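You operate a simulated robot arm through the tools that you are given. There is no shell and no other tool. Be economical: measure what you need, move in short steps, check, and stop when the job is done.

You are at the controls of a simulated two-armed robot. One attempt, no reset.

Task
Lid the open grey tin, then push it back beside the black tin and wipe up the smear.
Fine: wipe with the blue cloth and put it back. What is to be rubbed or washed off counts as gone when no trace of it is left.
Where things are to end (x, y in the base frame): grey tin within 3 cm of [72, -19].

Only the result counts: the job must be done as asked and must still hold three seconds after the hand-in. Knocking over, shifting, dropping, spilling or breaking anything else fails it. Lids that push on must go on centred and level and be pressed home; caps that screw on are set level and turned clockwise until they are tight. Flat cloth is picked up by pressing the open fingertips on it (5 to 10 N) and closing them slowly along it; thin cloth reads only 2 to 8 mm in the jaws.

Robot
Two 7-joint arms with fingered hands on one trunk, on a base that drives. Base frame: it is fixed to the floor where the robot stands at the start and does not move with it; the origin is under the middle of the robot, x ahead of it, y to its left, z up. Units: cm, degrees, N and s.
The left shoulder is at the start at [3, 12.1, 108.8], the right one opposite. With the tool pointing down near the work surface each hand reaches from about 28 to 70 cm from the robot's upright axis, wherever it stands, measured 20 degrees to its own side. Places, roughly: black tin (8x8x9 cm) [70, -10, 90]; grey tin [50, 100, 125]; white smear [50, 10, 90]. Payload 4 kg a hand.
The tool frame of a hand sits at the grasp point between the pads (the TCP): z along the fingers, y along the line on which they close. The tips reach 1.9 cm beyond it. Largest opening 12 cm; the body of the gripper starts 5.3 cm behind the TCP. The gripper is a hand of 3 fingers: y runs from the thumb to the fingers, the wrist lies at [0, 0, -21.9] in the tool frame.
Orientation is told as [roll, pitch, yaw] about the base's x, y, z axes, in that order, counted from this pose: with the fingers straight down and closing along the base's y, the tool's x points along the base's -x, its y along +y and its z along -z.

Tools
- The arms move only by the tool nudge_tool. It takes "left_motion", "right_motion" or both (then of equal length, played together; a hand with none holds still); each is a list of rows, each a list of 2 entries, a list of its own where there are three numbers: the turn, a rotation vector about the tool's x, y, z in degrees, then the shift along the tool's x, y, z in cm. In form: [[[rx, ry, rz], [dx, dy, dz]], ...]. A call has 1 to 20 rows; each row is the pose to reach, as a shift and turn from the pose commanded when the call began, along the tool's axes at that moment. Rows are played at 5 a second. More than 5 cm and 8.6 degrees between two rows, and nothing of the call is played. A pose out of reach is approached as far as the arm can. The call stops where the force on the tool passes 40 N (or 10 N more than at its start, if that is more) or the arm is blocked; 0.2 s more then pass. In this call time passes only in rows, and 0.2 s behind the last. The reply holds the time, the measured pose of the TCP, the force on the tool along the base axes, the opening and the grip force, in the units named above and with some noise, with the torque about the TCP (base axes, N m) and any sound that the robot's microphone picked up.
- Cameras (640 x 400 px; columns grow to the right, rows downward): "scene" is now at [4.89, -2.12, 162.93]; the picture's right is [-0.30, -0.95, 0.00], its down [-0.77, 0.24, -0.59] and it looks along [0.56, -0.18, -0.81] (base axes); focal length 276 px, centre (320, 200). "left" rides on the left gripper at [-6.6, -0.3, -7.9] in its tool frame; the picture's right is [0.05, -1.00, 0.00], its down [0.76, 0.04, -0.64] and it looks along [0.64, 0.03, 0.77] (tool axes); focal length 251 px, centre (320, 200). "right" rides on the right gripper at [6.6, -0.4, -7.9] in its tool frame; the picture's right is [0.05, 1.00, 0.00], its down [-0.76, 0.04, -0.64] and it looks along [-0.64, 0.04, 0.77] (tool axes); focal length 251 px, centre (320, 200). There is no depth. A picture from a camera that has moved, and an enlarged one, comes with that camera's place and axes in the base frame and with its lens.
- capture(camera): a new picture of that camera. No time passes.
- raise_lower(by): slides the trunk up (or, below 0, down) by that many cm; the arms and the scene camera ride with it, the base frame stays. It gives what a move gives, with no picture.
- roll_base(legs): drives the robot by 1 to 6 legs, each [ahead, turn to the left] in cm and degrees, along the robot's own axes; the way and the turn of a leg run together, so that a leg with both is an arc; at most 150 cm and 180 degrees a leg. The arms and the cameras ride along, it lands a little off, and it stops where it bumps. It gives what a move gives.
- finger_targets(finger1, finger2, thumb_bend, hand): sets how far each is bent, from 0 (flat) to 1 (curled in); at 0.3 the hand is open as for a grip, at 0.7 the pads meet at the TCP. One left out holds its place. A second passes; each finger stops where it meets its share of the squeeze, and holds until it gets a number again. It is the only way to open and close the hand. It gives what a move gives, with no picture; readings hold the bend of each and the force on the fingers (four entries, about 0 where the hand has none), thumb and palm.
- turn_head(pan, tilt): turns the head with the scene camera to pan (to the left, within 120 degrees either way) and tilt (down, from -29 to 69), counted from straight ahead of the robot. It gives what a move gives.
- zoom(camera, box): a new picture of the part [left, top, right, bottom] of that camera's present view, enlarged. No time passes.
- finish_job(): hands the job in; it is judged then, once.

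Go step by step. Nothing tells you exact positions but the pictures and the camera data: compare them with the known pose of the tool, close in by small moves and look again before you grip or let go. The budget is 120 turns and 88 pictures, counting those below and the enlarged ones. Unless the task says otherwise, let go and move clear before handing in, and close with one line.

The tools are called after "Request:" as name(argument=value, ...) on one line, values as JSON. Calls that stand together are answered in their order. nudge_tool: Moves the arms, as the interface text tells. Its arguments: {"type":"object","properties":{"left_motion":{"type":"array","items":{"type":"array"}},"right_motion":{"type":"array","items":{"type":"array"}}},"required":[]} The other tools are called the same way: raise_lower (by) slides the trunk up or down; finger_targets (finger1, finger2, thumb_bend, hand) moves the fingers one by one; roll_base (legs) drives the base; turn_head (pan, tilt) turns the head that bears the scene camera; capture (camera) takes a picture; zoom (camera, box) takes an enlarged picture of a part of a camera's view; finish_job () hands the job in.

At the start:

```text
clock: 0.0
left_ee_pos: [49.3, 12.32, 118.34]
left_tcp_rot: [0.0, 0.1, 0.4]
left_contact_force: [0.5, 1.2, 0.5]
left_torque: [0.06, -0.02, 0.02]
left_grip_width: 11.98
left_grasp_force: 0.2
left_shape: jaw
left_bend: [0.3, 0.3, 0.3]
left_finger forces: [0.0, 0.0, 0.0, 0.0, 0.0, 0.0]
right_ee_pos: [37.94, -23.69, 123.76]
right_tcp_rot: [0.0, 0.0, 0.4]
right_contact_force: [0.4, -0.1, 0.1]
right_torque: [0.0, -0.01, 0.01]
right_grip_width: 11.98
right_grasp_force: 0.0
right_shape: jaw
right_bend: [0.3, 0.3, 0.3]
right_finger forces: [0.1, 0.1, 0.1, 0.0, 0.0, 0.1]
trunk travel left (down, up): [-30.0, 24.0]
robot x, y, heading: [-0.15, -0.04, -0.2]
head pan, tilt: [-17.5, 54.0]
```

scene: 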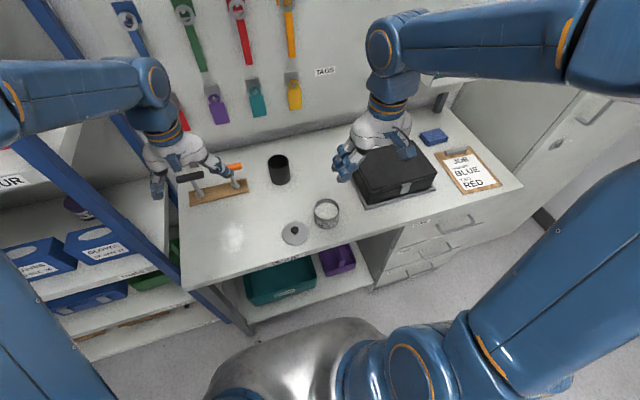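
right: 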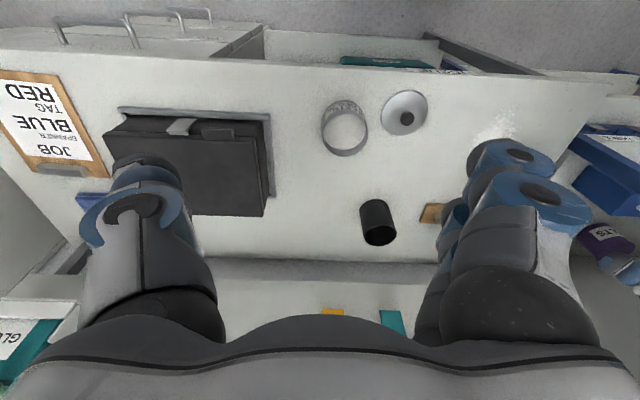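
left: 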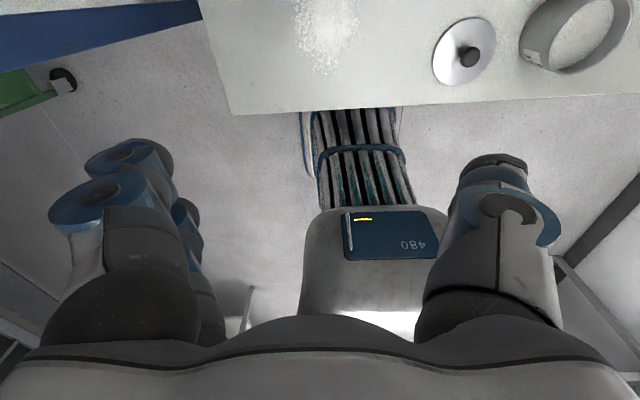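

The bench top looks to be at about z=90, with the grey tin near [48,-17], its knobbed lid near [46,-8] and the smear near [51,10]. Something blue is at the back right; I'll look closer first.

Request:
zoom(camera="scene", box=[340, 90, 540, 215])

Request:
zoom(camera="scene", box=[180, 140, 380, 265])

```text
3.20 times, centred on (440, 152) of scene
camera zoom: at [4.89, -2.12, 162.93], right [-0.3, -0.95, 0.0], down [-0.77, 0.24, -0.59], along [0.56, -0.18, -0.81], focal length 884 px, centre (-64, 352)
```

zoom: 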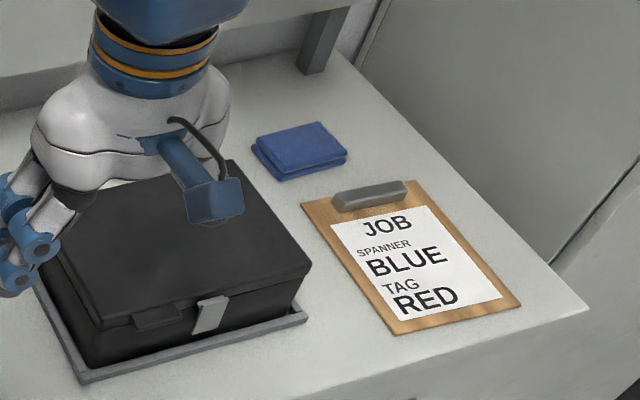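

```text
3.20 times, centred on (280, 202) of scene
camera zoom: at [4.89, -2.12, 162.93], right [-0.3, -0.95, 0.0], down [-0.77, 0.24, -0.59], along [0.56, -0.18, -0.81], focal length 884 px, centre (448, 192)
```

zoom: 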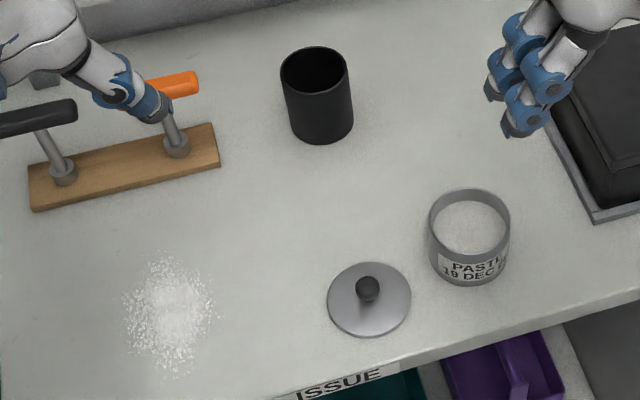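

The folded blue cloth lies at about [72,-69]. I'll move the right hand over the lid first and look with its camera.

Request:
nudge_tool(right_motion=[[[0, 0, 0], [-1, 2, 2]], [[0, 0, 0], [-2, 4, 4]], [[0, 0, 0], [-3, 6, 6]], [[0, 0, 0], [-4, 8, 8]], [[0, 0, 0], [-5, 10, 10]], [[0, 0, 0], [-6, 12, 12]], [[0, 0, 0], [-7, 14, 14]], [[0, 0, 0], [-8, 15, 16]]])

Request:
capture(camera="right")

Request:
capture(camera="scene")

```text
clock: 1.8
left_ee_pos: [49.5, 12.32, 118.3]
left_tcp_rot: [0.1, 0.0, 0.4]
left_contact_force: [-0.5, 0.5, -0.3]
left_torque: [0.02, 0.0, 0.01]
left_grip_width: 11.97
left_grasp_force: 0.1
left_shape: jaw
left_bend: [0.3, 0.3, 0.3]
left_finger forces: [0.0, 0.0, 0.0, 0.0, 0.0, 0.1]
right_ee_pos: [46.05, -8.45, 107.82]
right_tcp_rot: [0.0, 0.0, 0.4]
right_contact_force: [-0.4, -0.3, 0.5]
right_torque: [0.02, 0.0, 0.02]
right_grip_width: 11.99
right_grasp_force: 0.0
right_shape: jaw
right_bend: [0.3, 0.3, 0.3]
right_finger forces: [0.0, 0.0, 0.0, 0.1, 0.0, 0.0]
trunk travel left (down, up): [-30.0, 24.0]
robot x, y, heading: [0.02, -0.0, -0.0]
head pan, tilt: [-17.5, 54.0]
```

```text
82 pictures are left
camera right: at [39.43, -8.85, 115.71], right [-0.06, 1.0, 0.0], down [0.76, 0.05, 0.64], along [0.64, 0.04, -0.77], focal length 251 px, centre (320, 200)
```

right: 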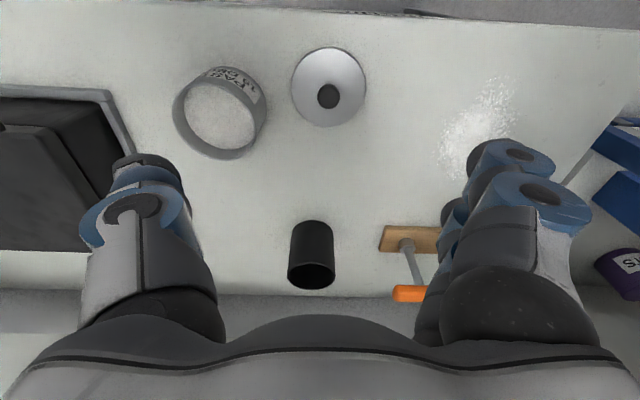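

```text
81 pictures are left
camera scene: at [4.99, -2.11, 162.92], right [-0.3, -0.95, 0.0], down [-0.77, 0.24, -0.59], along [0.56, -0.18, -0.81], focal length 276 px, centre (320, 200)
```

scene: 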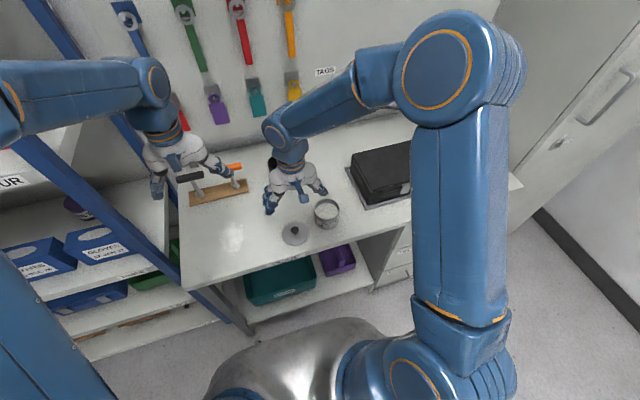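

The lid knob measures about [46.45,-7.65] and the tin centre about [48.1,-16.9]. The thumb would hit the tin when fully open, so I'll pre-close the hand partly before going lower.

Request:
finger_targets(hand="right", finger1=0.54, finger2=0.54, thumb_bend=0.54)

Request:
nudge_tool(right_motion=[[[0, 0, 0], [-0.2, 0.4, 2]], [[0, 0, 0], [-0.4, 0.8, 4]], [[0, 0, 0], [-0.4, 0.8, 6]], [[0, 0, 0], [-0.4, 0.8, 8]]])

Request:
capture(camera="right")

Request:
zoom(camera="scene", box=[240, 180, 368, 260])

```text
clock: 2.8
left_ee_pos: [49.33, 12.29, 118.32]
left_tcp_rot: [0.0, 0.0, 0.4]
left_contact_force: [-0.5, 0.3, 0.5]
left_torque: [0.0, -0.05, 0.01]
left_grip_width: 12.0
left_grasp_force: 0.1
left_shape: jaw
left_bend: [0.3, 0.3, 0.3]
left_finger forces: [0.0, 0.1, 0.0, 0.0, 0.0, 0.1]
right_ee_pos: [45.86, -8.71, 107.85]
right_tcp_rot: [0.0, -0.1, 0.4]
right_contact_force: [0.3, -0.7, 0.5]
right_torque: [-0.03, 0.0, 0.01]
right_grip_width: 5.69
right_grasp_force: 0.0
right_shape: fingers
right_bend: [0.54, 0.54, 0.54]
right_finger forces: [0.1, 0.0, 0.1, 0.0, 0.0, 0.0]
trunk travel left (down, up): [-30.0, 24.0]
robot x, y, heading: [0.13, -0.16, 0.1]
head pan, tilt: [-17.5, 54.0]
```

```text
clock: 3.8
left_ee_pos: [49.35, 12.25, 118.22]
left_tcp_rot: [0.0, 0.0, 0.4]
left_contact_force: [0.4, -0.6, -0.4]
left_torque: [0.0, -0.02, 0.0]
left_grip_width: 11.98
left_grasp_force: 0.0
left_shape: jaw
left_bend: [0.3, 0.3, 0.3]
left_finger forces: [0.0, 0.0, 0.0, 0.0, 0.0, 0.0]
right_ee_pos: [46.28, -7.79, 99.65]
right_tcp_rot: [-0.1, 0.0, 0.5]
right_contact_force: [-0.5, 0.4, -0.2]
right_torque: [0.01, 0.0, 0.0]
right_grip_width: 5.62
right_grasp_force: 0.1
right_shape: fingers
right_bend: [0.54, 0.54, 0.54]
right_finger forces: [0.1, 0.0, 0.0, 0.0, 0.1, 0.1]
trunk travel left (down, up): [-30.0, 24.0]
robot x, y, heading: [0.05, -0.35, 0.0]
head pan, tilt: [-17.5, 54.0]
```

```text
80 pictures are left
camera right: at [39.71, -8.03, 107.67], right [-0.06, 1.0, 0.0], down [0.76, 0.05, 0.64], along [0.64, 0.04, -0.77], focal length 251 px, centre (320, 200)
```

right: 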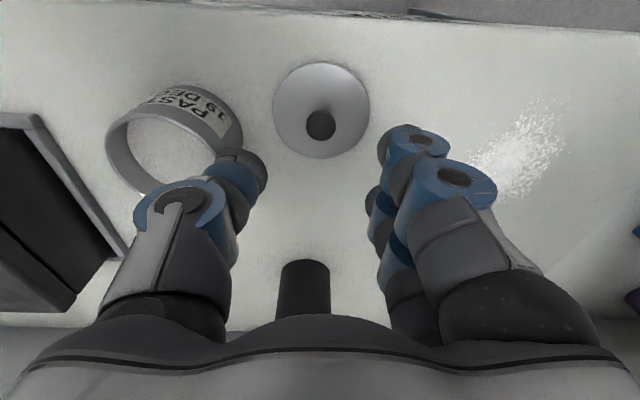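

```text
5.00 times, centred on (304, 220) of scene
camera zoom: at [4.96, -2.11, 162.93], right [-0.3, -0.95, 0.0], down [-0.77, 0.24, -0.59], along [0.56, -0.18, -0.81], focal length 1382 px, centre (400, 100)
```

zoom: 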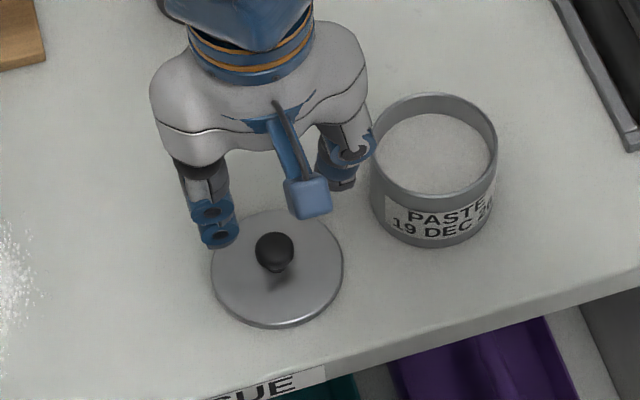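

The knob centre measures about [45.85,-7.6,93.4]. I'll close a bit more for clearance from the tin, then lower around the knob.

Request:
finger_targets(hand="right", finger1=0.59, finger2=0.59, thumb_bend=0.59)

Request:
nudge_tool(right_motion=[[[0, 0, 0], [0.4, 0.2, 1]], [[0, 0, 0], [0.4, 0.2, 2]], [[0, 0, 0], [0.4, 0.2, 3]], [[0, 0, 0], [0.4, 0.2, 4]], [[0, 0, 0], [0.4, 0.2, 4.8]], [[0, 0, 0], [0.4, 0.2, 5.6]]])

Request:
capture(camera="right")

Request:
zoom(camera="scene", box=[240, 180, 368, 260])

```text
clock: 4.8
left_ee_pos: [49.16, 12.27, 118.25]
left_tcp_rot: [0.1, 0.0, 0.4]
left_contact_force: [1.2, -0.2, 0.4]
left_torque: [0.0, -0.01, -0.02]
left_grip_width: 11.99
left_grasp_force: 0.1
left_shape: jaw
left_bend: [0.3, 0.3, 0.3]
left_finger forces: [0.1, 0.0, 0.1, 0.0, 0.1, 0.0]
right_ee_pos: [46.18, -7.87, 99.69]
right_tcp_rot: [0.0, 0.0, 0.5]
right_contact_force: [-0.2, -0.4, -0.2]
right_torque: [0.0, 0.05, 0.0]
right_grip_width: 4.15
right_grasp_force: 0.1
right_shape: fingers
right_bend: [0.59, 0.59, 0.59]
right_finger forces: [0.0, 0.0, 0.1, 0.0, 0.0, 0.0]
trunk travel left (down, up): [-30.0, 24.0]
robot x, y, heading: [0.3, 0.03, 0.1]
head pan, tilt: [-17.5, 54.0]
```

```text
clock: 6.2
left_ee_pos: [49.38, 12.3, 118.23]
left_tcp_rot: [0.0, 0.1, 0.4]
left_contact_force: [0.9, 0.1, -0.6]
left_torque: [-0.03, 0.0, 0.04]
left_grip_width: 11.98
left_grasp_force: 0.0
left_shape: jaw
left_bend: [0.3, 0.3, 0.3]
left_finger forces: [0.0, 0.0, 0.1, 0.1, 0.0, 0.1]
right_ee_pos: [45.78, -7.6, 94.06]
right_tcp_rot: [0.0, 0.0, 0.5]
right_contact_force: [-0.3, -0.3, 0.6]
right_torque: [0.01, 0.01, -0.03]
right_grip_width: 4.14
right_grasp_force: 0.0
right_shape: fingers
right_bend: [0.59, 0.59, 0.59]
right_finger forces: [0.1, 0.1, 0.1, 0.1, 0.1, 0.1]
trunk travel left (down, up): [-30.0, 24.0]
robot x, y, heading: [-0.12, 0.08, 0.2]
head pan, tilt: [-17.5, 54.0]
```

```text
78 pictures are left
camera right: at [39.33, -7.81, 102.1], right [-0.06, 1.0, 0.0], down [0.76, 0.05, 0.64], along [0.64, 0.04, -0.77], focal length 251 px, centre (320, 200)
```

right: 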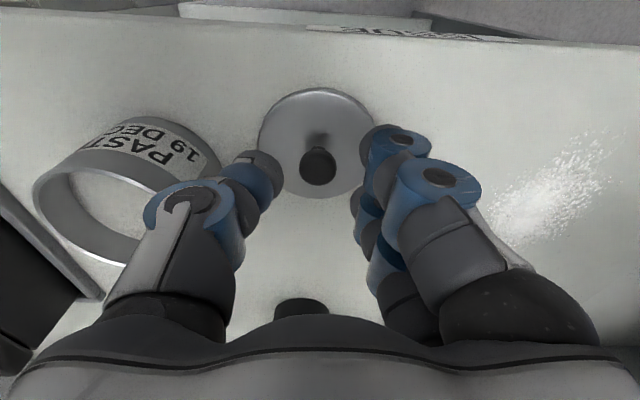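

```text
5.00 times, centred on (304, 220) of scene
camera zoom: at [4.93, -2.11, 162.93], right [-0.3, -0.95, 0.0], down [-0.77, 0.24, -0.59], along [0.56, -0.18, -0.81], focal length 1382 px, centre (400, 100)
```

zoom: 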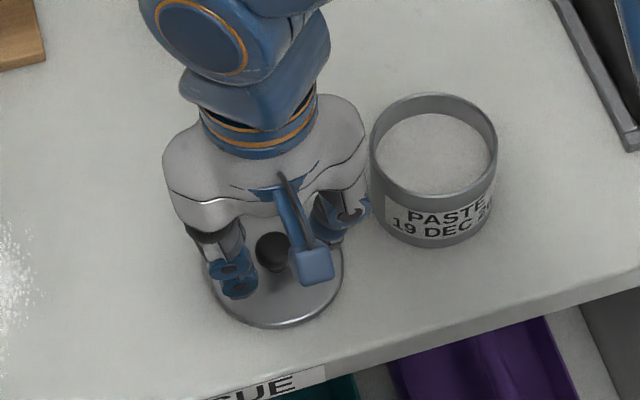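

The knob seems about 0.6 cm nearer the robot than the TCP, so I'll correct that, lower slightly and close.

Request:
nudge_tool(right_motion=[[[0, 0, 0], [0.3, 0, 0.2]], [[0, 0, 0], [0.6, 0, 0.4]], [[0, 0, 0], [0.6, 0, 0.6]]])

Request:
finger_targets(hand="right", finger1=0.7, finger2=0.7, thumb_bend=0.7)

Request:
capture(camera="right")

```text
clock: 7.0
left_ee_pos: [49.38, 12.27, 118.26]
left_tcp_rot: [0.0, 0.0, 0.4]
left_contact_force: [-0.5, -0.1, 0.2]
left_torque: [-0.04, 0.0, -0.01]
left_grip_width: 11.99
left_grasp_force: 0.0
left_shape: jaw
left_bend: [0.3, 0.3, 0.3]
left_finger forces: [0.1, 0.0, 0.1, 0.0, 0.0, 0.0]
right_ee_pos: [45.23, -7.61, 93.59]
right_tcp_rot: [0.0, 0.0, 0.4]
right_contact_force: [0.1, 0.9, 0.9]
right_torque: [0.03, 0.03, 0.01]
right_grip_width: 4.16
right_grasp_force: 0.0
right_shape: fingers
right_bend: [0.59, 0.59, 0.59]
right_finger forces: [0.0, 0.0, 0.0, 0.1, 0.1, 0.0]
trunk travel left (down, up): [-30.0, 24.0]
robot x, y, heading: [0.08, -0.05, 0.1]
head pan, tilt: [-17.5, 54.0]
```

```text
clock: 8.0
left_ee_pos: [49.3, 12.24, 118.22]
left_tcp_rot: [0.0, 0.0, 0.4]
left_contact_force: [-0.5, 0.7, 0.2]
left_torque: [-0.01, 0.03, -0.02]
left_grip_width: 11.98
left_grasp_force: 0.1
left_shape: jaw
left_bend: [0.3, 0.3, 0.3]
left_finger forces: [0.0, 0.0, 0.0, 0.0, 0.1, 0.0]
right_ee_pos: [45.29, -7.66, 93.62]
right_tcp_rot: [0.0, 0.0, 0.4]
right_contact_force: [0.6, -0.2, -0.3]
right_torque: [0.02, -0.03, -0.02]
right_grip_width: 1.05
right_grasp_force: 0.0
right_shape: fingers
right_bend: [0.71, 0.71, 0.7]
right_finger forces: [0.0, 0.0, 0.1, 0.0, 0.0, 0.0]
trunk travel left (down, up): [-30.0, 24.0]
robot x, y, heading: [0.28, -0.21, -0.0]
head pan, tilt: [-17.5, 54.0]
```

```text
76 pictures are left
camera right: at [38.73, -7.86, 101.55], right [-0.06, 1.0, 0.0], down [0.76, 0.05, 0.64], along [0.64, 0.04, -0.77], focal length 251 px, centre (320, 200)
```

right: 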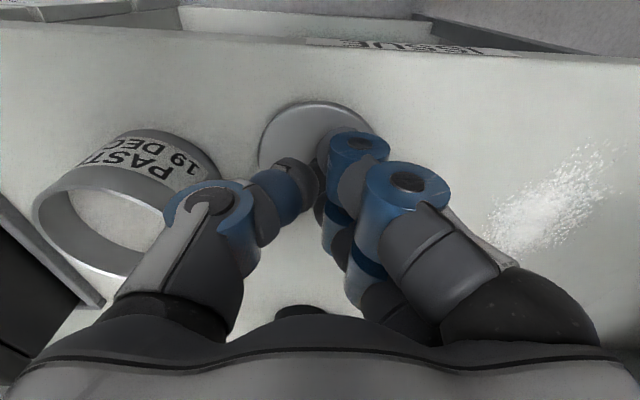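

The fingers read 1.05 cm without force, so I'll take a closer look at the contact.

Request:
zoom(camera="right", box=[240, 90, 400, 190])

Request:
zoom(camera="scene", box=[270, 210, 334, 250])

```text
4.00 times, centred on (320, 140) of right
camera zoom: at [38.73, -7.86, 101.55], right [-0.06, 1.0, 0.0], down [0.76, 0.05, 0.64], along [0.64, 0.04, -0.77], focal length 1006 px, centre (320, 440)
```

zoom: 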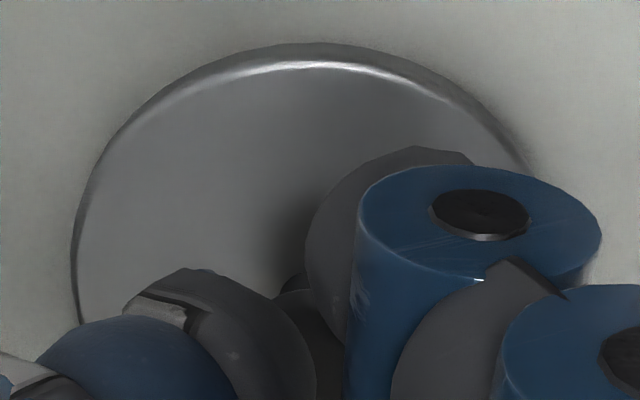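

```text
10.00 times, centred on (302, 230) of scene
camera zoom: at [4.9, -2.12, 162.93], right [-0.3, -0.95, 0.0], down [-0.77, 0.24, -0.59], along [0.56, -0.18, -0.81], focal length 2763 px, centre (500, -100)
```

zoom: 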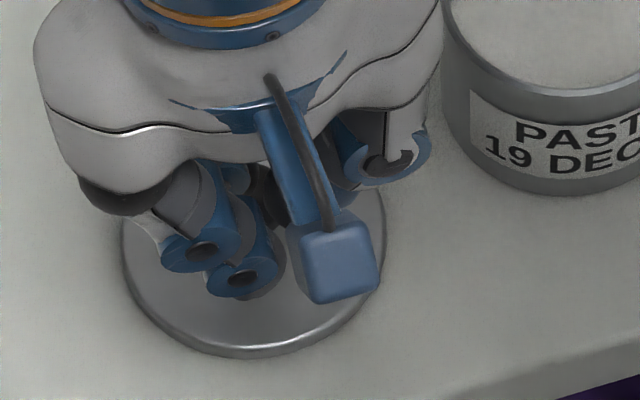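

The knob sits between thumb and fingers but isn't squeezed yet; I'll close further.

Request:
finger_targets(hand="right", finger1=0.76, finger2=0.76, thumb_bend=0.76)

Request:
zoom(camera="right", box=[240, 90, 400, 190])

```text
clock: 9.0
left_ee_pos: [49.3, 12.32, 118.35]
left_tcp_rot: [0.0, 0.0, 0.4]
left_contact_force: [0.5, 0.1, -0.2]
left_torque: [0.03, 0.03, 0.0]
left_grip_width: 12.0
left_grasp_force: 0.0
left_shape: jaw
left_bend: [0.3, 0.3, 0.3]
left_finger forces: [0.0, 0.0, 0.0, 0.0, 0.1, 0.0]
right_ee_pos: [45.22, -7.64, 93.56]
right_tcp_rot: [0.1, -0.1, 0.3]
right_contact_force: [0.1, 0.5, -0.1]
right_torque: [0.0, 0.0, -0.01]
right_grip_width: 0.49
right_grasp_force: 0.0
right_shape: fingers
right_bend: [0.75, 0.75, 0.74]
right_finger forces: [0.1, 0.1, 0.0, 0.1, 0.0, 0.0]
trunk travel left (down, up): [-30.0, 24.0]
robot x, y, heading: [-0.39, 0.31, 0.2]
head pan, tilt: [-17.5, 54.0]
```

```text
4.00 times, centred on (320, 140) of right
camera zoom: at [38.73, -7.86, 101.55], right [-0.06, 1.0, 0.0], down [0.76, 0.05, 0.64], along [0.64, 0.04, -0.77], focal length 1006 px, centre (320, 440)
```

zoom: 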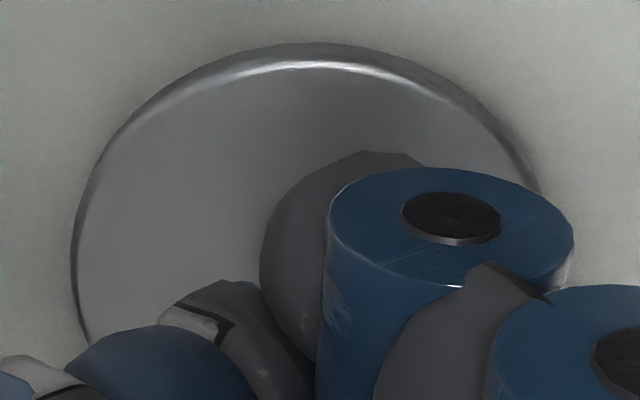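

The fingers closed without force, so they may be passing beside or above the knob. I'll check with the left camera.

Request:
zoom(camera="left", box=[400, 0, 640, 150])

Request:
finger_targets(hand="right", finger1=0.6, finger2=0.6, thumb_bend=0.6)

Request:
zoom(camera="left", box=[400, 0, 640, 150])

```text
2.67 times, centred on (520, 75) of left
camera zoom: at [55.96, 11.98, 126.13], right [-0.05, -1.0, 0.0], down [-0.76, 0.04, 0.64], along [-0.64, 0.03, -0.77], focal length 670 px, centre (-213, 533)
```

zoom: 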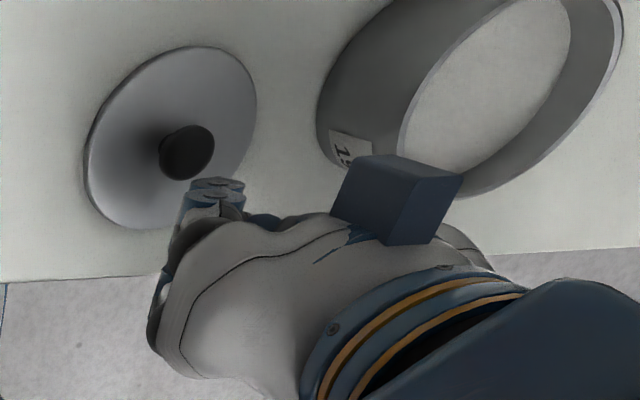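

```text
clock: 10.0
left_ee_pos: [49.39, 12.36, 118.33]
left_tcp_rot: [0.0, 0.0, 0.4]
left_contact_force: [-0.2, -0.5, 1.0]
left_torque: [-0.01, 0.01, 0.0]
left_grip_width: 11.97
left_grasp_force: 0.1
left_shape: jaw
left_bend: [0.3, 0.3, 0.3]
left_finger forces: [0.1, 0.0, 0.0, 0.0, 0.1, 0.1]
right_ee_pos: [45.24, -7.72, 93.56]
right_tcp_rot: [0.1, 0.1, 0.5]
right_contact_force: [-0.1, -0.5, 0.5]
right_torque: [-0.01, 0.0, 0.03]
right_grip_width: 3.74
right_grasp_force: 0.0
right_shape: fingers
right_bend: [0.6, 0.6, 0.6]
right_finger forces: [0.1, 0.0, 0.1, 0.0, 0.1, 0.0]
trunk travel left (down, up): [-30.0, 24.0]
robot x, y, heading: [0.21, -0.01, 0.2]
head pan, tilt: [-17.5, 54.0]
```

```text
2.67 times, centred on (520, 75) of left
camera zoom: at [55.96, 11.98, 126.13], right [-0.05, -1.0, 0.0], down [-0.76, 0.04, 0.64], along [-0.64, 0.03, -0.77], focal length 670 px, centre (-213, 533)
```

zoom: 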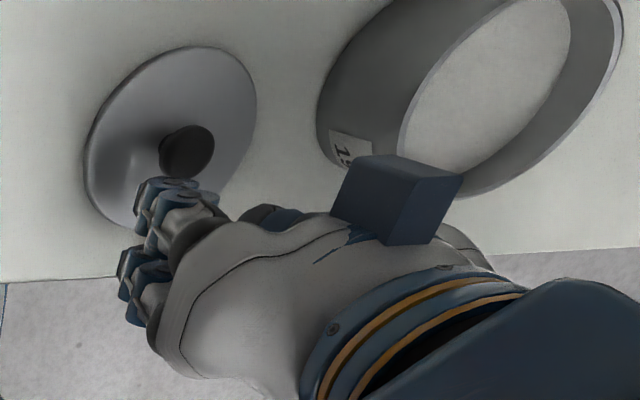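

Comparing both hand cameras puts the knob at about [47.9,-7.7,87.7], so the bench top is at z≈85, not 90; the given z was the tin's mid-height. The hand is still above and in front of the knob, so I'll open a little, shift forward and go down part way.

Request:
finger_targets(hand="right", finger1=0.56, finger2=0.56, thumb_bend=0.56)

Request:
nudge_tool(right_motion=[[[0, 0, 0], [-1, 0, 0]], [[0, 0, 0], [-2, 0, 0]], [[0, 0, 0], [-2.7, 0, 0.8]], [[0, 0, 0], [-2.7, 0, 1.8]], [[0, 0, 0], [-2.7, 0, 2.8]]])

Request:
capture(camera="right")

Request:
zoom(camera="left", box=[400, 0, 640, 150])

```text
clock: 11.0
left_ee_pos: [49.3, 12.4, 118.26]
left_tcp_rot: [-0.1, -0.1, 0.3]
left_contact_force: [0.1, -0.6, 0.4]
left_torque: [-0.02, 0.0, 0.02]
left_grip_width: 11.98
left_grasp_force: 0.1
left_shape: jaw
left_bend: [0.3, 0.3, 0.3]
left_finger forces: [0.1, 0.0, 0.1, 0.0, 0.0, 0.0]
right_ee_pos: [45.37, -7.75, 93.59]
right_tcp_rot: [0.0, -0.1, 0.4]
right_contact_force: [0.1, 0.4, 0.1]
right_torque: [0.04, 0.02, 0.01]
right_grip_width: 4.98
right_grasp_force: 0.1
right_shape: fingers
right_bend: [0.56, 0.56, 0.56]
right_finger forces: [0.0, 0.0, 0.0, 0.0, 0.0, 0.0]
trunk travel left (down, up): [-30.0, 24.0]
robot x, y, heading: [0.37, -0.25, 0.0]
head pan, tilt: [-17.5, 54.0]
```

```text
clock: 12.2
left_ee_pos: [49.37, 12.26, 118.3]
left_tcp_rot: [0.0, 0.1, 0.4]
left_contact_force: [0.5, 1.0, 0.4]
left_torque: [-0.01, 0.04, -0.02]
left_grip_width: 11.98
left_grasp_force: 0.1
left_shape: jaw
left_bend: [0.3, 0.3, 0.3]
left_finger forces: [0.0, 0.0, 0.0, 0.0, 0.0, 0.0]
right_ee_pos: [48.05, -7.64, 90.74]
right_tcp_rot: [0.0, 0.1, 0.5]
right_contact_force: [-0.9, 0.0, -0.1]
right_torque: [0.05, -0.01, -0.01]
right_grip_width: 4.98
right_grasp_force: 0.1
right_shape: fingers
right_bend: [0.56, 0.56, 0.56]
right_finger forces: [0.0, 0.0, 0.1, 0.0, 0.1, 0.0]
trunk travel left (down, up): [-30.0, 24.0]
robot x, y, heading: [0.17, 0.14, -0.2]
head pan, tilt: [-17.5, 54.0]
```

```text
70 pictures are left
camera right: at [41.48, -7.84, 98.76], right [-0.06, 1.0, 0.0], down [0.76, 0.05, 0.64], along [0.64, 0.04, -0.77], focal length 251 px, centre (320, 200)
```

right: 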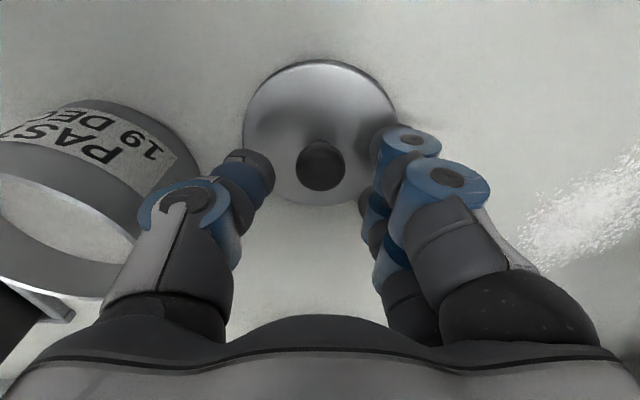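

```text
2.67 times, centred on (520, 75) of left
camera zoom: at [55.98, 11.98, 126.12], right [-0.05, -1.0, 0.0], down [-0.76, 0.04, 0.64], along [-0.64, 0.03, -0.77], focal length 670 px, centre (-213, 533)
```

zoom: 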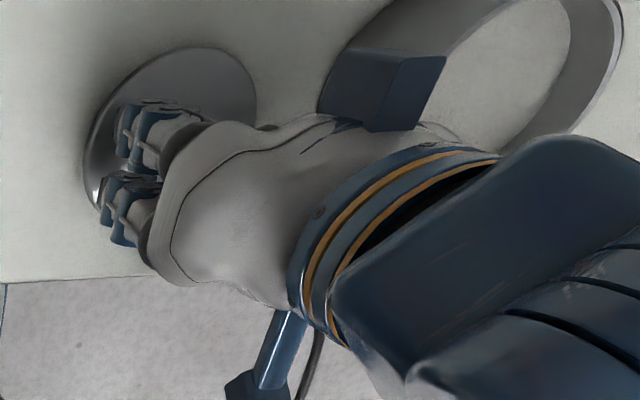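

The knob lies straight below at about [48.3,-7.5,87.7]. I'll go down around it and close.

Request:
nudge_tool(right_motion=[[[0, 0, 0], [-0.2, 0.1, 0.8]], [[0, 0, 0], [-0.2, 0.1, 1.6]], [[0, 0, 0], [-0.2, 0.1, 2.2]], [[0, 0, 0], [-0.2, 0.1, 2.6]]])

Request:
zoom(camera="right", box=[200, 50, 440, 200])

Request:
finger_targets(hand="right", finger1=0.66, finger2=0.66, thumb_bend=0.66)

Request:
zoom(camera="right", box=[200, 50, 440, 200])

```text
clock: 13.0
left_ee_pos: [49.23, 12.3, 118.35]
left_tcp_rot: [0.0, -0.1, 0.3]
left_contact_force: [0.4, 0.0, -0.2]
left_torque: [0.02, 0.02, 0.0]
left_grip_width: 12.0
left_grasp_force: 0.0
left_shape: jaw
left_bend: [0.3, 0.3, 0.3]
left_finger forces: [0.0, 0.0, 0.0, 0.0, 0.0, 0.1]
right_ee_pos: [48.55, -7.42, 89.43]
right_tcp_rot: [0.3, -0.6, 0.3]
right_contact_force: [-6.3, -2.7, 30.3]
right_torque: [0.21, 0.51, 0.01]
right_grip_width: 4.94
right_grasp_force: 14.8
right_shape: fingers
right_bend: [0.57, 0.56, 0.56]
right_finger forces: [19.2, 0.1, 0.1, 0.0, 10.2, 0.0]
trunk travel left (down, up): [-30.0, 24.0]
robot x, y, heading: [-0.2, 0.24, 0.3]
head pan, tilt: [-17.5, 54.0]
stopped in row 4 (right hand): the force on the tool passed its limit at 46 N (the readings are from after the stop); the commanded pose is now the measured one
```

```text
2.67 times, centred on (320, 125) of right
camera zoom: at [41.89, -7.58, 97.19], right [-0.06, 1.0, 0.0], down [0.76, 0.05, 0.65], along [0.65, 0.04, -0.76], focal length 670 px, centre (320, 400)
```

zoom: 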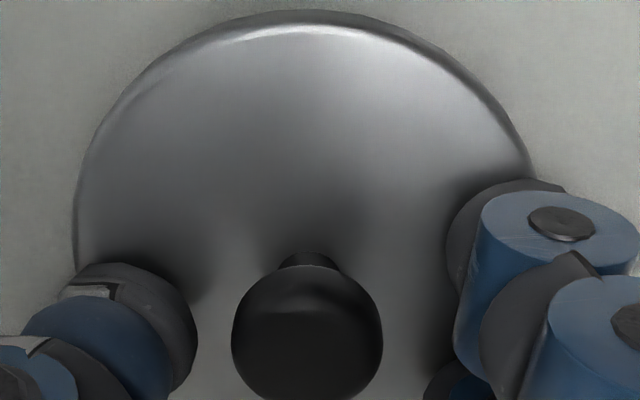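

```text
clock: 14.0
left_ee_pos: [49.12, 12.12, 118.5]
left_tcp_rot: [0.1, -0.2, 0.4]
left_contact_force: [0.2, 0.3, 0.2]
left_torque: [0.0, -0.01, 0.0]
left_grip_width: 11.97
left_grasp_force: 0.0
left_shape: jaw
left_bend: [0.3, 0.3, 0.3]
left_finger forces: [0.0, 0.0, 0.0, 0.0, 0.0, 0.1]
right_ee_pos: [48.47, -7.45, 89.13]
right_tcp_rot: [0.1, -0.7, 0.4]
right_contact_force: [4.1, -13.0, 36.7]
right_torque: [-1.72, 0.06, 0.22]
right_grip_width: 3.57
right_grasp_force: 19.1
right_shape: fingers
right_bend: [0.65, 0.66, 0.59]
right_finger forces: [1.3, 0.0, 0.0, 0.0, 37.2, 0.1]
trunk travel left (down, up): [-30.0, 24.0]
robot x, y, heading: [-0.18, -0.35, -0.4]
head pan, tilt: [-17.5, 54.0]
```

```text
2.67 times, centred on (320, 125) of right
camera zoom: at [41.85, -7.75, 97.13], right [-0.06, 1.0, 0.0], down [0.76, 0.05, 0.65], along [0.65, 0.04, -0.76], focal length 670 px, centre (320, 400)
```

zoom: 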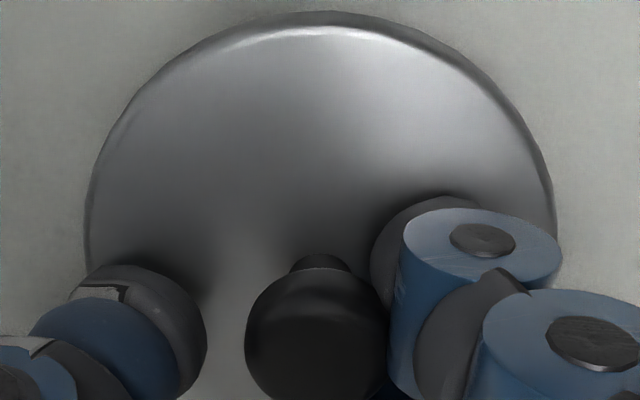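

The fingertips press on the lid plate, which puts its top at about z=87.3. I'll raise a bit before closing.

Request:
nudge_tool(right_motion=[[[0, 0, 0], [0, 0, -0.4]], [[0, 0, 0], [0, 0, -0.9]]])

Request:
zoom(camera="right", box=[200, 50, 440, 200])

```text
clock: 14.6
left_ee_pos: [49.26, 12.18, 118.4]
left_tcp_rot: [0.0, 0.0, 0.4]
left_contact_force: [-0.1, 0.0, -0.2]
left_torque: [0.03, -0.03, -0.01]
left_grip_width: 11.99
left_grasp_force: 0.0
left_shape: jaw
left_bend: [0.3, 0.3, 0.3]
left_finger forces: [0.0, 0.0, 0.1, 0.1, 0.0, 0.0]
right_ee_pos: [48.44, -7.39, 89.82]
right_tcp_rot: [0.2, -0.4, 0.5]
right_contact_force: [1.1, -0.5, 0.6]
right_torque: [0.02, 0.04, -0.03]
right_grip_width: 2.62
right_grasp_force: 2.8
right_shape: fingers
right_bend: [0.64, 0.66, 0.64]
right_finger forces: [2.7, 0.0, 0.0, 0.0, 3.5, 0.1]
trunk travel left (down, up): [-30.0, 24.0]
robot x, y, heading: [0.17, 0.4, 0.2]
head pan, tilt: [-17.5, 54.0]
```

```text
2.67 times, centred on (320, 125) of right
camera zoom: at [41.79, -7.6, 97.78], right [-0.06, 1.0, 0.0], down [0.76, 0.04, 0.65], along [0.65, 0.04, -0.76], focal length 670 px, centre (320, 400)
```

zoom: 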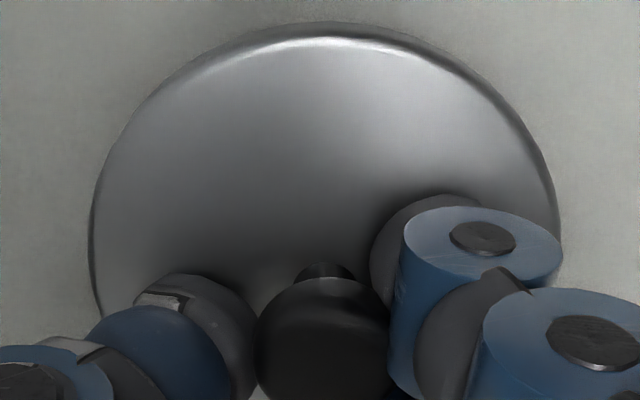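

Finger 1 and the thumb now touch the knob. I'll squeeze all three.

Request:
finger_targets(hand="right", finger1=0.74, finger2=0.74, thumb_bend=0.74)

Request:
zoom(camera="right", box=[200, 50, 440, 200])

```text
clock: 15.6
left_ee_pos: [49.43, 12.31, 118.35]
left_tcp_rot: [0.0, 0.0, 0.5]
left_contact_force: [-0.2, 0.1, 0.8]
left_torque: [0.02, 0.01, 0.02]
left_grip_width: 11.97
left_grasp_force: 0.1
left_shape: jaw
left_bend: [0.3, 0.3, 0.3]
left_finger forces: [0.0, 0.1, 0.0, 0.1, 0.0, 0.1]
right_ee_pos: [48.48, -7.37, 89.87]
right_tcp_rot: [0.1, -0.6, 0.5]
right_contact_force: [1.1, 0.3, -0.3]
right_torque: [0.01, -0.01, 0.03]
right_grip_width: 2.43
right_grasp_force: 10.9
right_shape: fingers
right_bend: [0.65, 0.74, 0.66]
right_finger forces: [9.8, 0.1, 0.1, 0.0, 12.1, 0.1]
trunk travel left (down, up): [-30.0, 24.0]
robot x, y, heading: [-0.16, 0.12, -0.1]
head pan, tilt: [-17.5, 54.0]
```

```text
2.67 times, centred on (320, 125) of right
camera zoom: at [41.92, -7.64, 97.83], right [-0.06, 1.0, 0.0], down [0.76, 0.05, 0.65], along [0.65, 0.04, -0.76], focal length 670 px, centre (320, 400)
```

zoom: 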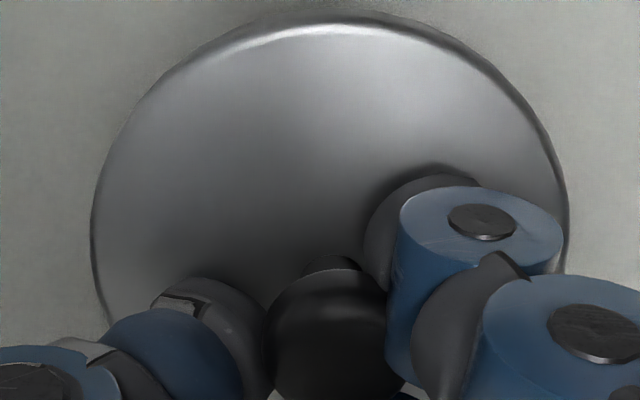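

Only finger 1 and the thumb hold, so the knob is slightly nearer than the hand centre. I'll reopen, shift back 0.4 cm and regrip.

Request:
finger_targets(hand="right", finger1=0.6, finger2=0.6, thumb_bend=0.6)

Request:
nudge_tool(right_motion=[[[0, 0, 0], [0.2, 0.1, 0]], [[0, 0, 0], [0.45, 0.15, 0]]])

Request:
finger_targets(hand="right", finger1=0.74, finger2=0.74, thumb_bend=0.74)

Request:
zoom(camera="right", box=[200, 50, 440, 200])

```text
clock: 16.6
left_ee_pos: [49.42, 12.3, 118.29]
left_tcp_rot: [0.0, 0.0, 0.4]
left_contact_force: [-0.4, 0.1, 0.1]
left_torque: [-0.01, 0.02, 0.03]
left_grip_width: 11.99
left_grasp_force: 0.0
left_shape: jaw
left_bend: [0.3, 0.3, 0.3]
left_finger forces: [0.1, 0.1, 0.0, 0.1, 0.0, 0.1]
right_ee_pos: [48.53, -7.37, 89.96]
right_tcp_rot: [0.1, -0.4, 0.4]
right_contact_force: [0.5, 0.2, 0.6]
right_torque: [0.01, 0.01, 0.02]
right_grip_width: 3.79
right_grasp_force: 0.1
right_shape: fingers
right_bend: [0.6, 0.6, 0.6]
right_finger forces: [0.0, 0.0, 0.1, 0.1, 0.1, 0.0]
trunk travel left (down, up): [-30.0, 24.0]
robot x, y, heading: [-0.17, 0.12, -0.2]
head pan, tilt: [-17.5, 54.0]
```

```text
clock: 17.2
left_ee_pos: [49.33, 12.26, 118.37]
left_tcp_rot: [-0.1, 0.1, 0.3]
left_contact_force: [-0.2, 0.7, -0.3]
left_torque: [0.01, 0.0, 0.01]
left_grip_width: 12.02
left_grasp_force: 0.2
left_shape: jaw
left_bend: [0.3, 0.3, 0.3]
left_finger forces: [0.1, 0.1, 0.1, 0.1, 0.0, 0.0]
right_ee_pos: [48.13, -7.46, 89.89]
right_tcp_rot: [0.1, -0.5, 0.5]
right_contact_force: [-0.2, -0.4, -0.2]
right_torque: [-0.01, 0.0, -0.01]
right_grip_width: 3.78
right_grasp_force: 0.0
right_shape: fingers
right_bend: [0.6, 0.6, 0.6]
right_finger forces: [0.1, 0.1, 0.0, 0.1, 0.0, 0.0]
trunk travel left (down, up): [-30.0, 24.0]
robot x, y, heading: [-0.37, 0.15, 0.3]
head pan, tilt: [-17.5, 54.0]
```

```text
clock: 18.2
left_ee_pos: [49.26, 12.28, 118.3]
left_tcp_rot: [0.0, 0.0, 0.5]
left_contact_force: [0.8, -0.4, 0.0]
left_torque: [-0.01, 0.0, 0.0]
left_grip_width: 12.01
left_grasp_force: 0.0
left_shape: jaw
left_bend: [0.3, 0.3, 0.3]
left_finger forces: [0.1, 0.0, 0.0, 0.0, 0.1, 0.0]
right_ee_pos: [48.1, -7.07, 89.97]
right_tcp_rot: [0.1, -0.5, 0.4]
right_contact_force: [-0.6, 0.8, 0.8]
right_torque: [0.03, 0.0, 0.0]
right_grip_width: 2.14
right_grasp_force: 10.5
right_shape: fingers
right_bend: [0.66, 0.67, 0.67]
right_finger forces: [5.6, 4.2, 0.0, 0.1, 10.9, 0.0]
trunk travel left (down, up): [-30.0, 24.0]
robot x, y, heading: [-0.06, 0.23, -0.1]
head pan, tilt: [-17.5, 54.0]
```

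```text
2.67 times, centred on (320, 125) of right
camera zoom: at [41.47, -7.49, 97.86], right [-0.06, 1.0, 0.0], down [0.76, 0.05, 0.65], along [0.65, 0.04, -0.76], focal length 670 px, centre (320, 400)
```

zoom: 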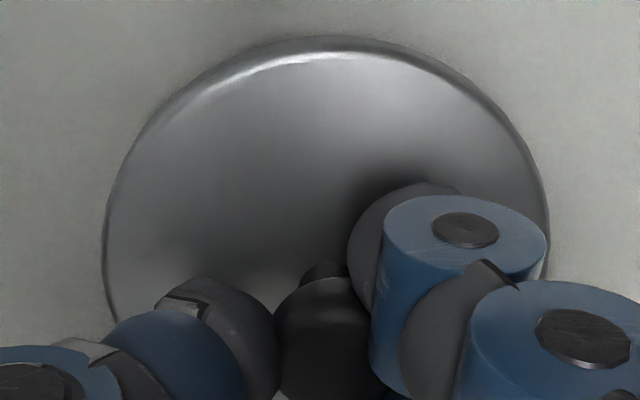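

All three digits grip the knob (10.5 N). I'll lift the lid straight up 9 cm and check.

Request:
nudge_tool(right_motion=[[[0, 0, 0], [0, 0, -0.5]], [[0, 0, 0], [0, 0, -1.5]], [[0, 0, 0], [0, 0, -3]], [[0, 0, 0], [0, 0, -5]], [[0, 0, 0], [0, 0, -7]], [[0, 0, 0], [0, 0, -9]]])

Request:
capture(camera="right")

Request:
zoom(camera="scene", box=[240, 170, 368, 250])

```text
clock: 19.6
left_ee_pos: [49.41, 12.24, 118.33]
left_tcp_rot: [0.1, -0.1, 0.5]
left_contact_force: [-1.0, -0.9, 0.2]
left_torque: [0.01, 0.0, -0.02]
left_grip_width: 12.0
left_grasp_force: 0.0
left_shape: jaw
left_bend: [0.3, 0.3, 0.3]
left_finger forces: [0.1, 0.0, 0.1, 0.0, 0.1, 0.1]
right_ee_pos: [47.97, -7.28, 99.01]
right_tcp_rot: [0.1, -0.4, 0.3]
right_contact_force: [-0.1, -1.5, -0.2]
right_torque: [0.05, 0.0, 0.01]
right_grip_width: 2.11
right_grasp_force: 10.1
right_shape: fingers
right_bend: [0.66, 0.67, 0.67]
right_finger forces: [5.5, 4.2, 0.0, 0.0, 10.8, 0.0]
trunk travel left (down, up): [-30.0, 24.0]
robot x, y, heading: [0.47, 0.01, -0.1]
head pan, tilt: [-17.5, 54.0]
```

```text
63 pictures are left
camera right: at [41.39, -7.51, 106.91], right [-0.06, 1.0, 0.0], down [0.76, 0.05, 0.65], along [0.65, 0.04, -0.76], focal length 251 px, centre (320, 200)
```

right: 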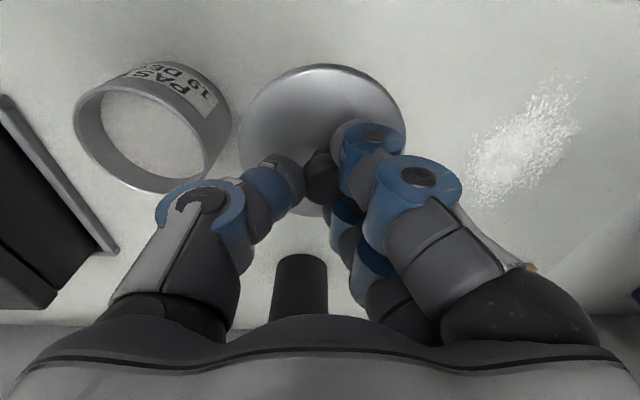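

```text
5.00 times, centred on (304, 210) of scene
camera zoom: at [4.85, -2.12, 162.93], right [-0.3, -0.95, 0.0], down [-0.77, 0.24, -0.59], along [0.56, -0.18, -0.81], focal length 1382 px, centre (400, 150)
```

zoom: 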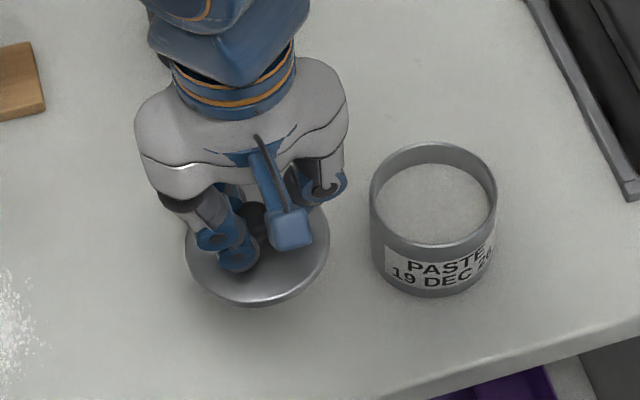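

The lid is held firmly and level. I'll zoom on the tin with the right camera to fix its centre.

Request:
zoom(camera="right", box=[50, 40, 290, 190])

```text
2.67 times, centred on (170, 115) of right
camera zoom: at [41.39, -7.51, 106.91], right [-0.06, 1.0, 0.0], down [0.76, 0.05, 0.65], along [0.65, 0.04, -0.76], focal length 670 px, centre (720, 427)
```

zoom: 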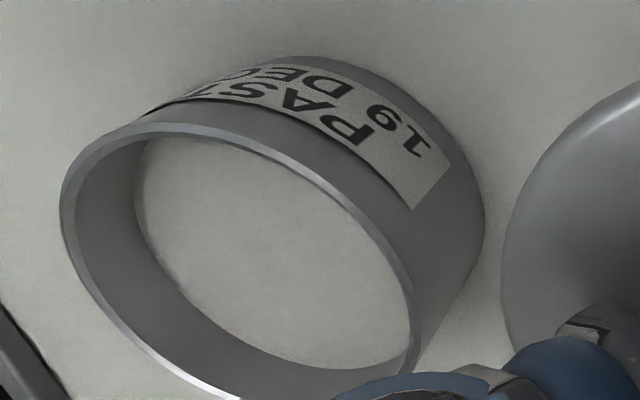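

The tin's rim centre measures about [50.4,-19.0] at z≈91.5. I'll carry the lid over it at the present height.

Request:
nudge_tool(right_motion=[[[0, 0, 0], [-0.3, -1.5, 0]], [[0, 0, 0], [-0.7, -3.5, 0]], [[0, 0, 0], [-1.1, -5.5, 0]], [[0, 0, 0], [-1.5, -7.5, 0]], [[0, 0, 0], [-1.9, -9.5, 0]], [[0, 0, 0], [-2.2, -11, 0]], [[0, 0, 0], [-2.35, -11.7, 0]]])

Request:
capture(camera="right")

Request:
zoom(camera="scene", box=[256, 170, 384, 250])

Request:
capture(camera="left")

```text
clock: 21.2
left_ee_pos: [49.35, 12.36, 118.33]
left_tcp_rot: [0.1, 0.0, 0.5]
left_contact_force: [0.2, 0.9, 1.0]
left_torque: [-0.04, 0.0, 0.02]
left_grip_width: 11.98
left_grasp_force: 0.1
left_shape: jaw
left_bend: [0.3, 0.3, 0.3]
left_finger forces: [0.0, 0.0, 0.0, 0.1, 0.0, 0.0]
right_ee_pos: [50.54, -19.05, 98.86]
right_tcp_rot: [0.0, -0.4, 0.3]
right_contact_force: [-0.7, -0.3, -0.4]
right_torque: [-0.01, 0.04, -0.02]
right_grip_width: 2.11
right_grasp_force: 10.2
right_shape: fingers
right_bend: [0.66, 0.67, 0.68]
right_finger forces: [5.3, 4.1, 0.0, 0.0, 10.6, 0.0]
trunk travel left (down, up): [-30.0, 24.0]
robot x, y, heading: [0.02, 0.01, 0.0]
head pan, tilt: [-17.5, 54.0]
```

```text
60 pictures are left
camera right: at [43.82, -19.27, 106.8], right [-0.06, 1.0, 0.0], down [0.76, 0.05, 0.65], along [0.65, 0.04, -0.76], focal length 251 px, centre (320, 200)
```

right: 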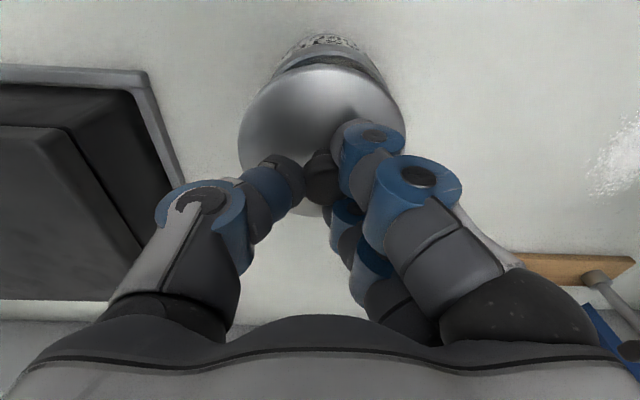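

```text
5.00 times, centred on (320, 210) of scene
camera zoom: at [4.91, -2.13, 162.93], right [-0.3, -0.95, 0.0], down [-0.77, 0.24, -0.59], along [0.56, -0.18, -0.81], focal length 1382 px, centre (320, 150)
```

zoom: 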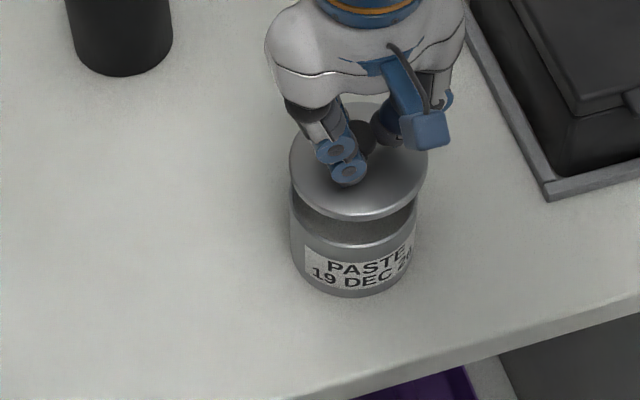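

```text
58 pictures are left
camera left: at [55.96, 11.97, 126.13], right [-0.05, -1.0, 0.0], down [-0.76, 0.04, 0.64], along [-0.64, 0.03, -0.77], focal length 251 px, centre (320, 200)
```

left: 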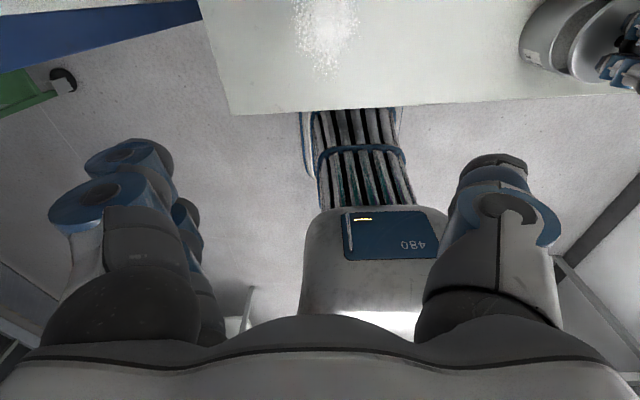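

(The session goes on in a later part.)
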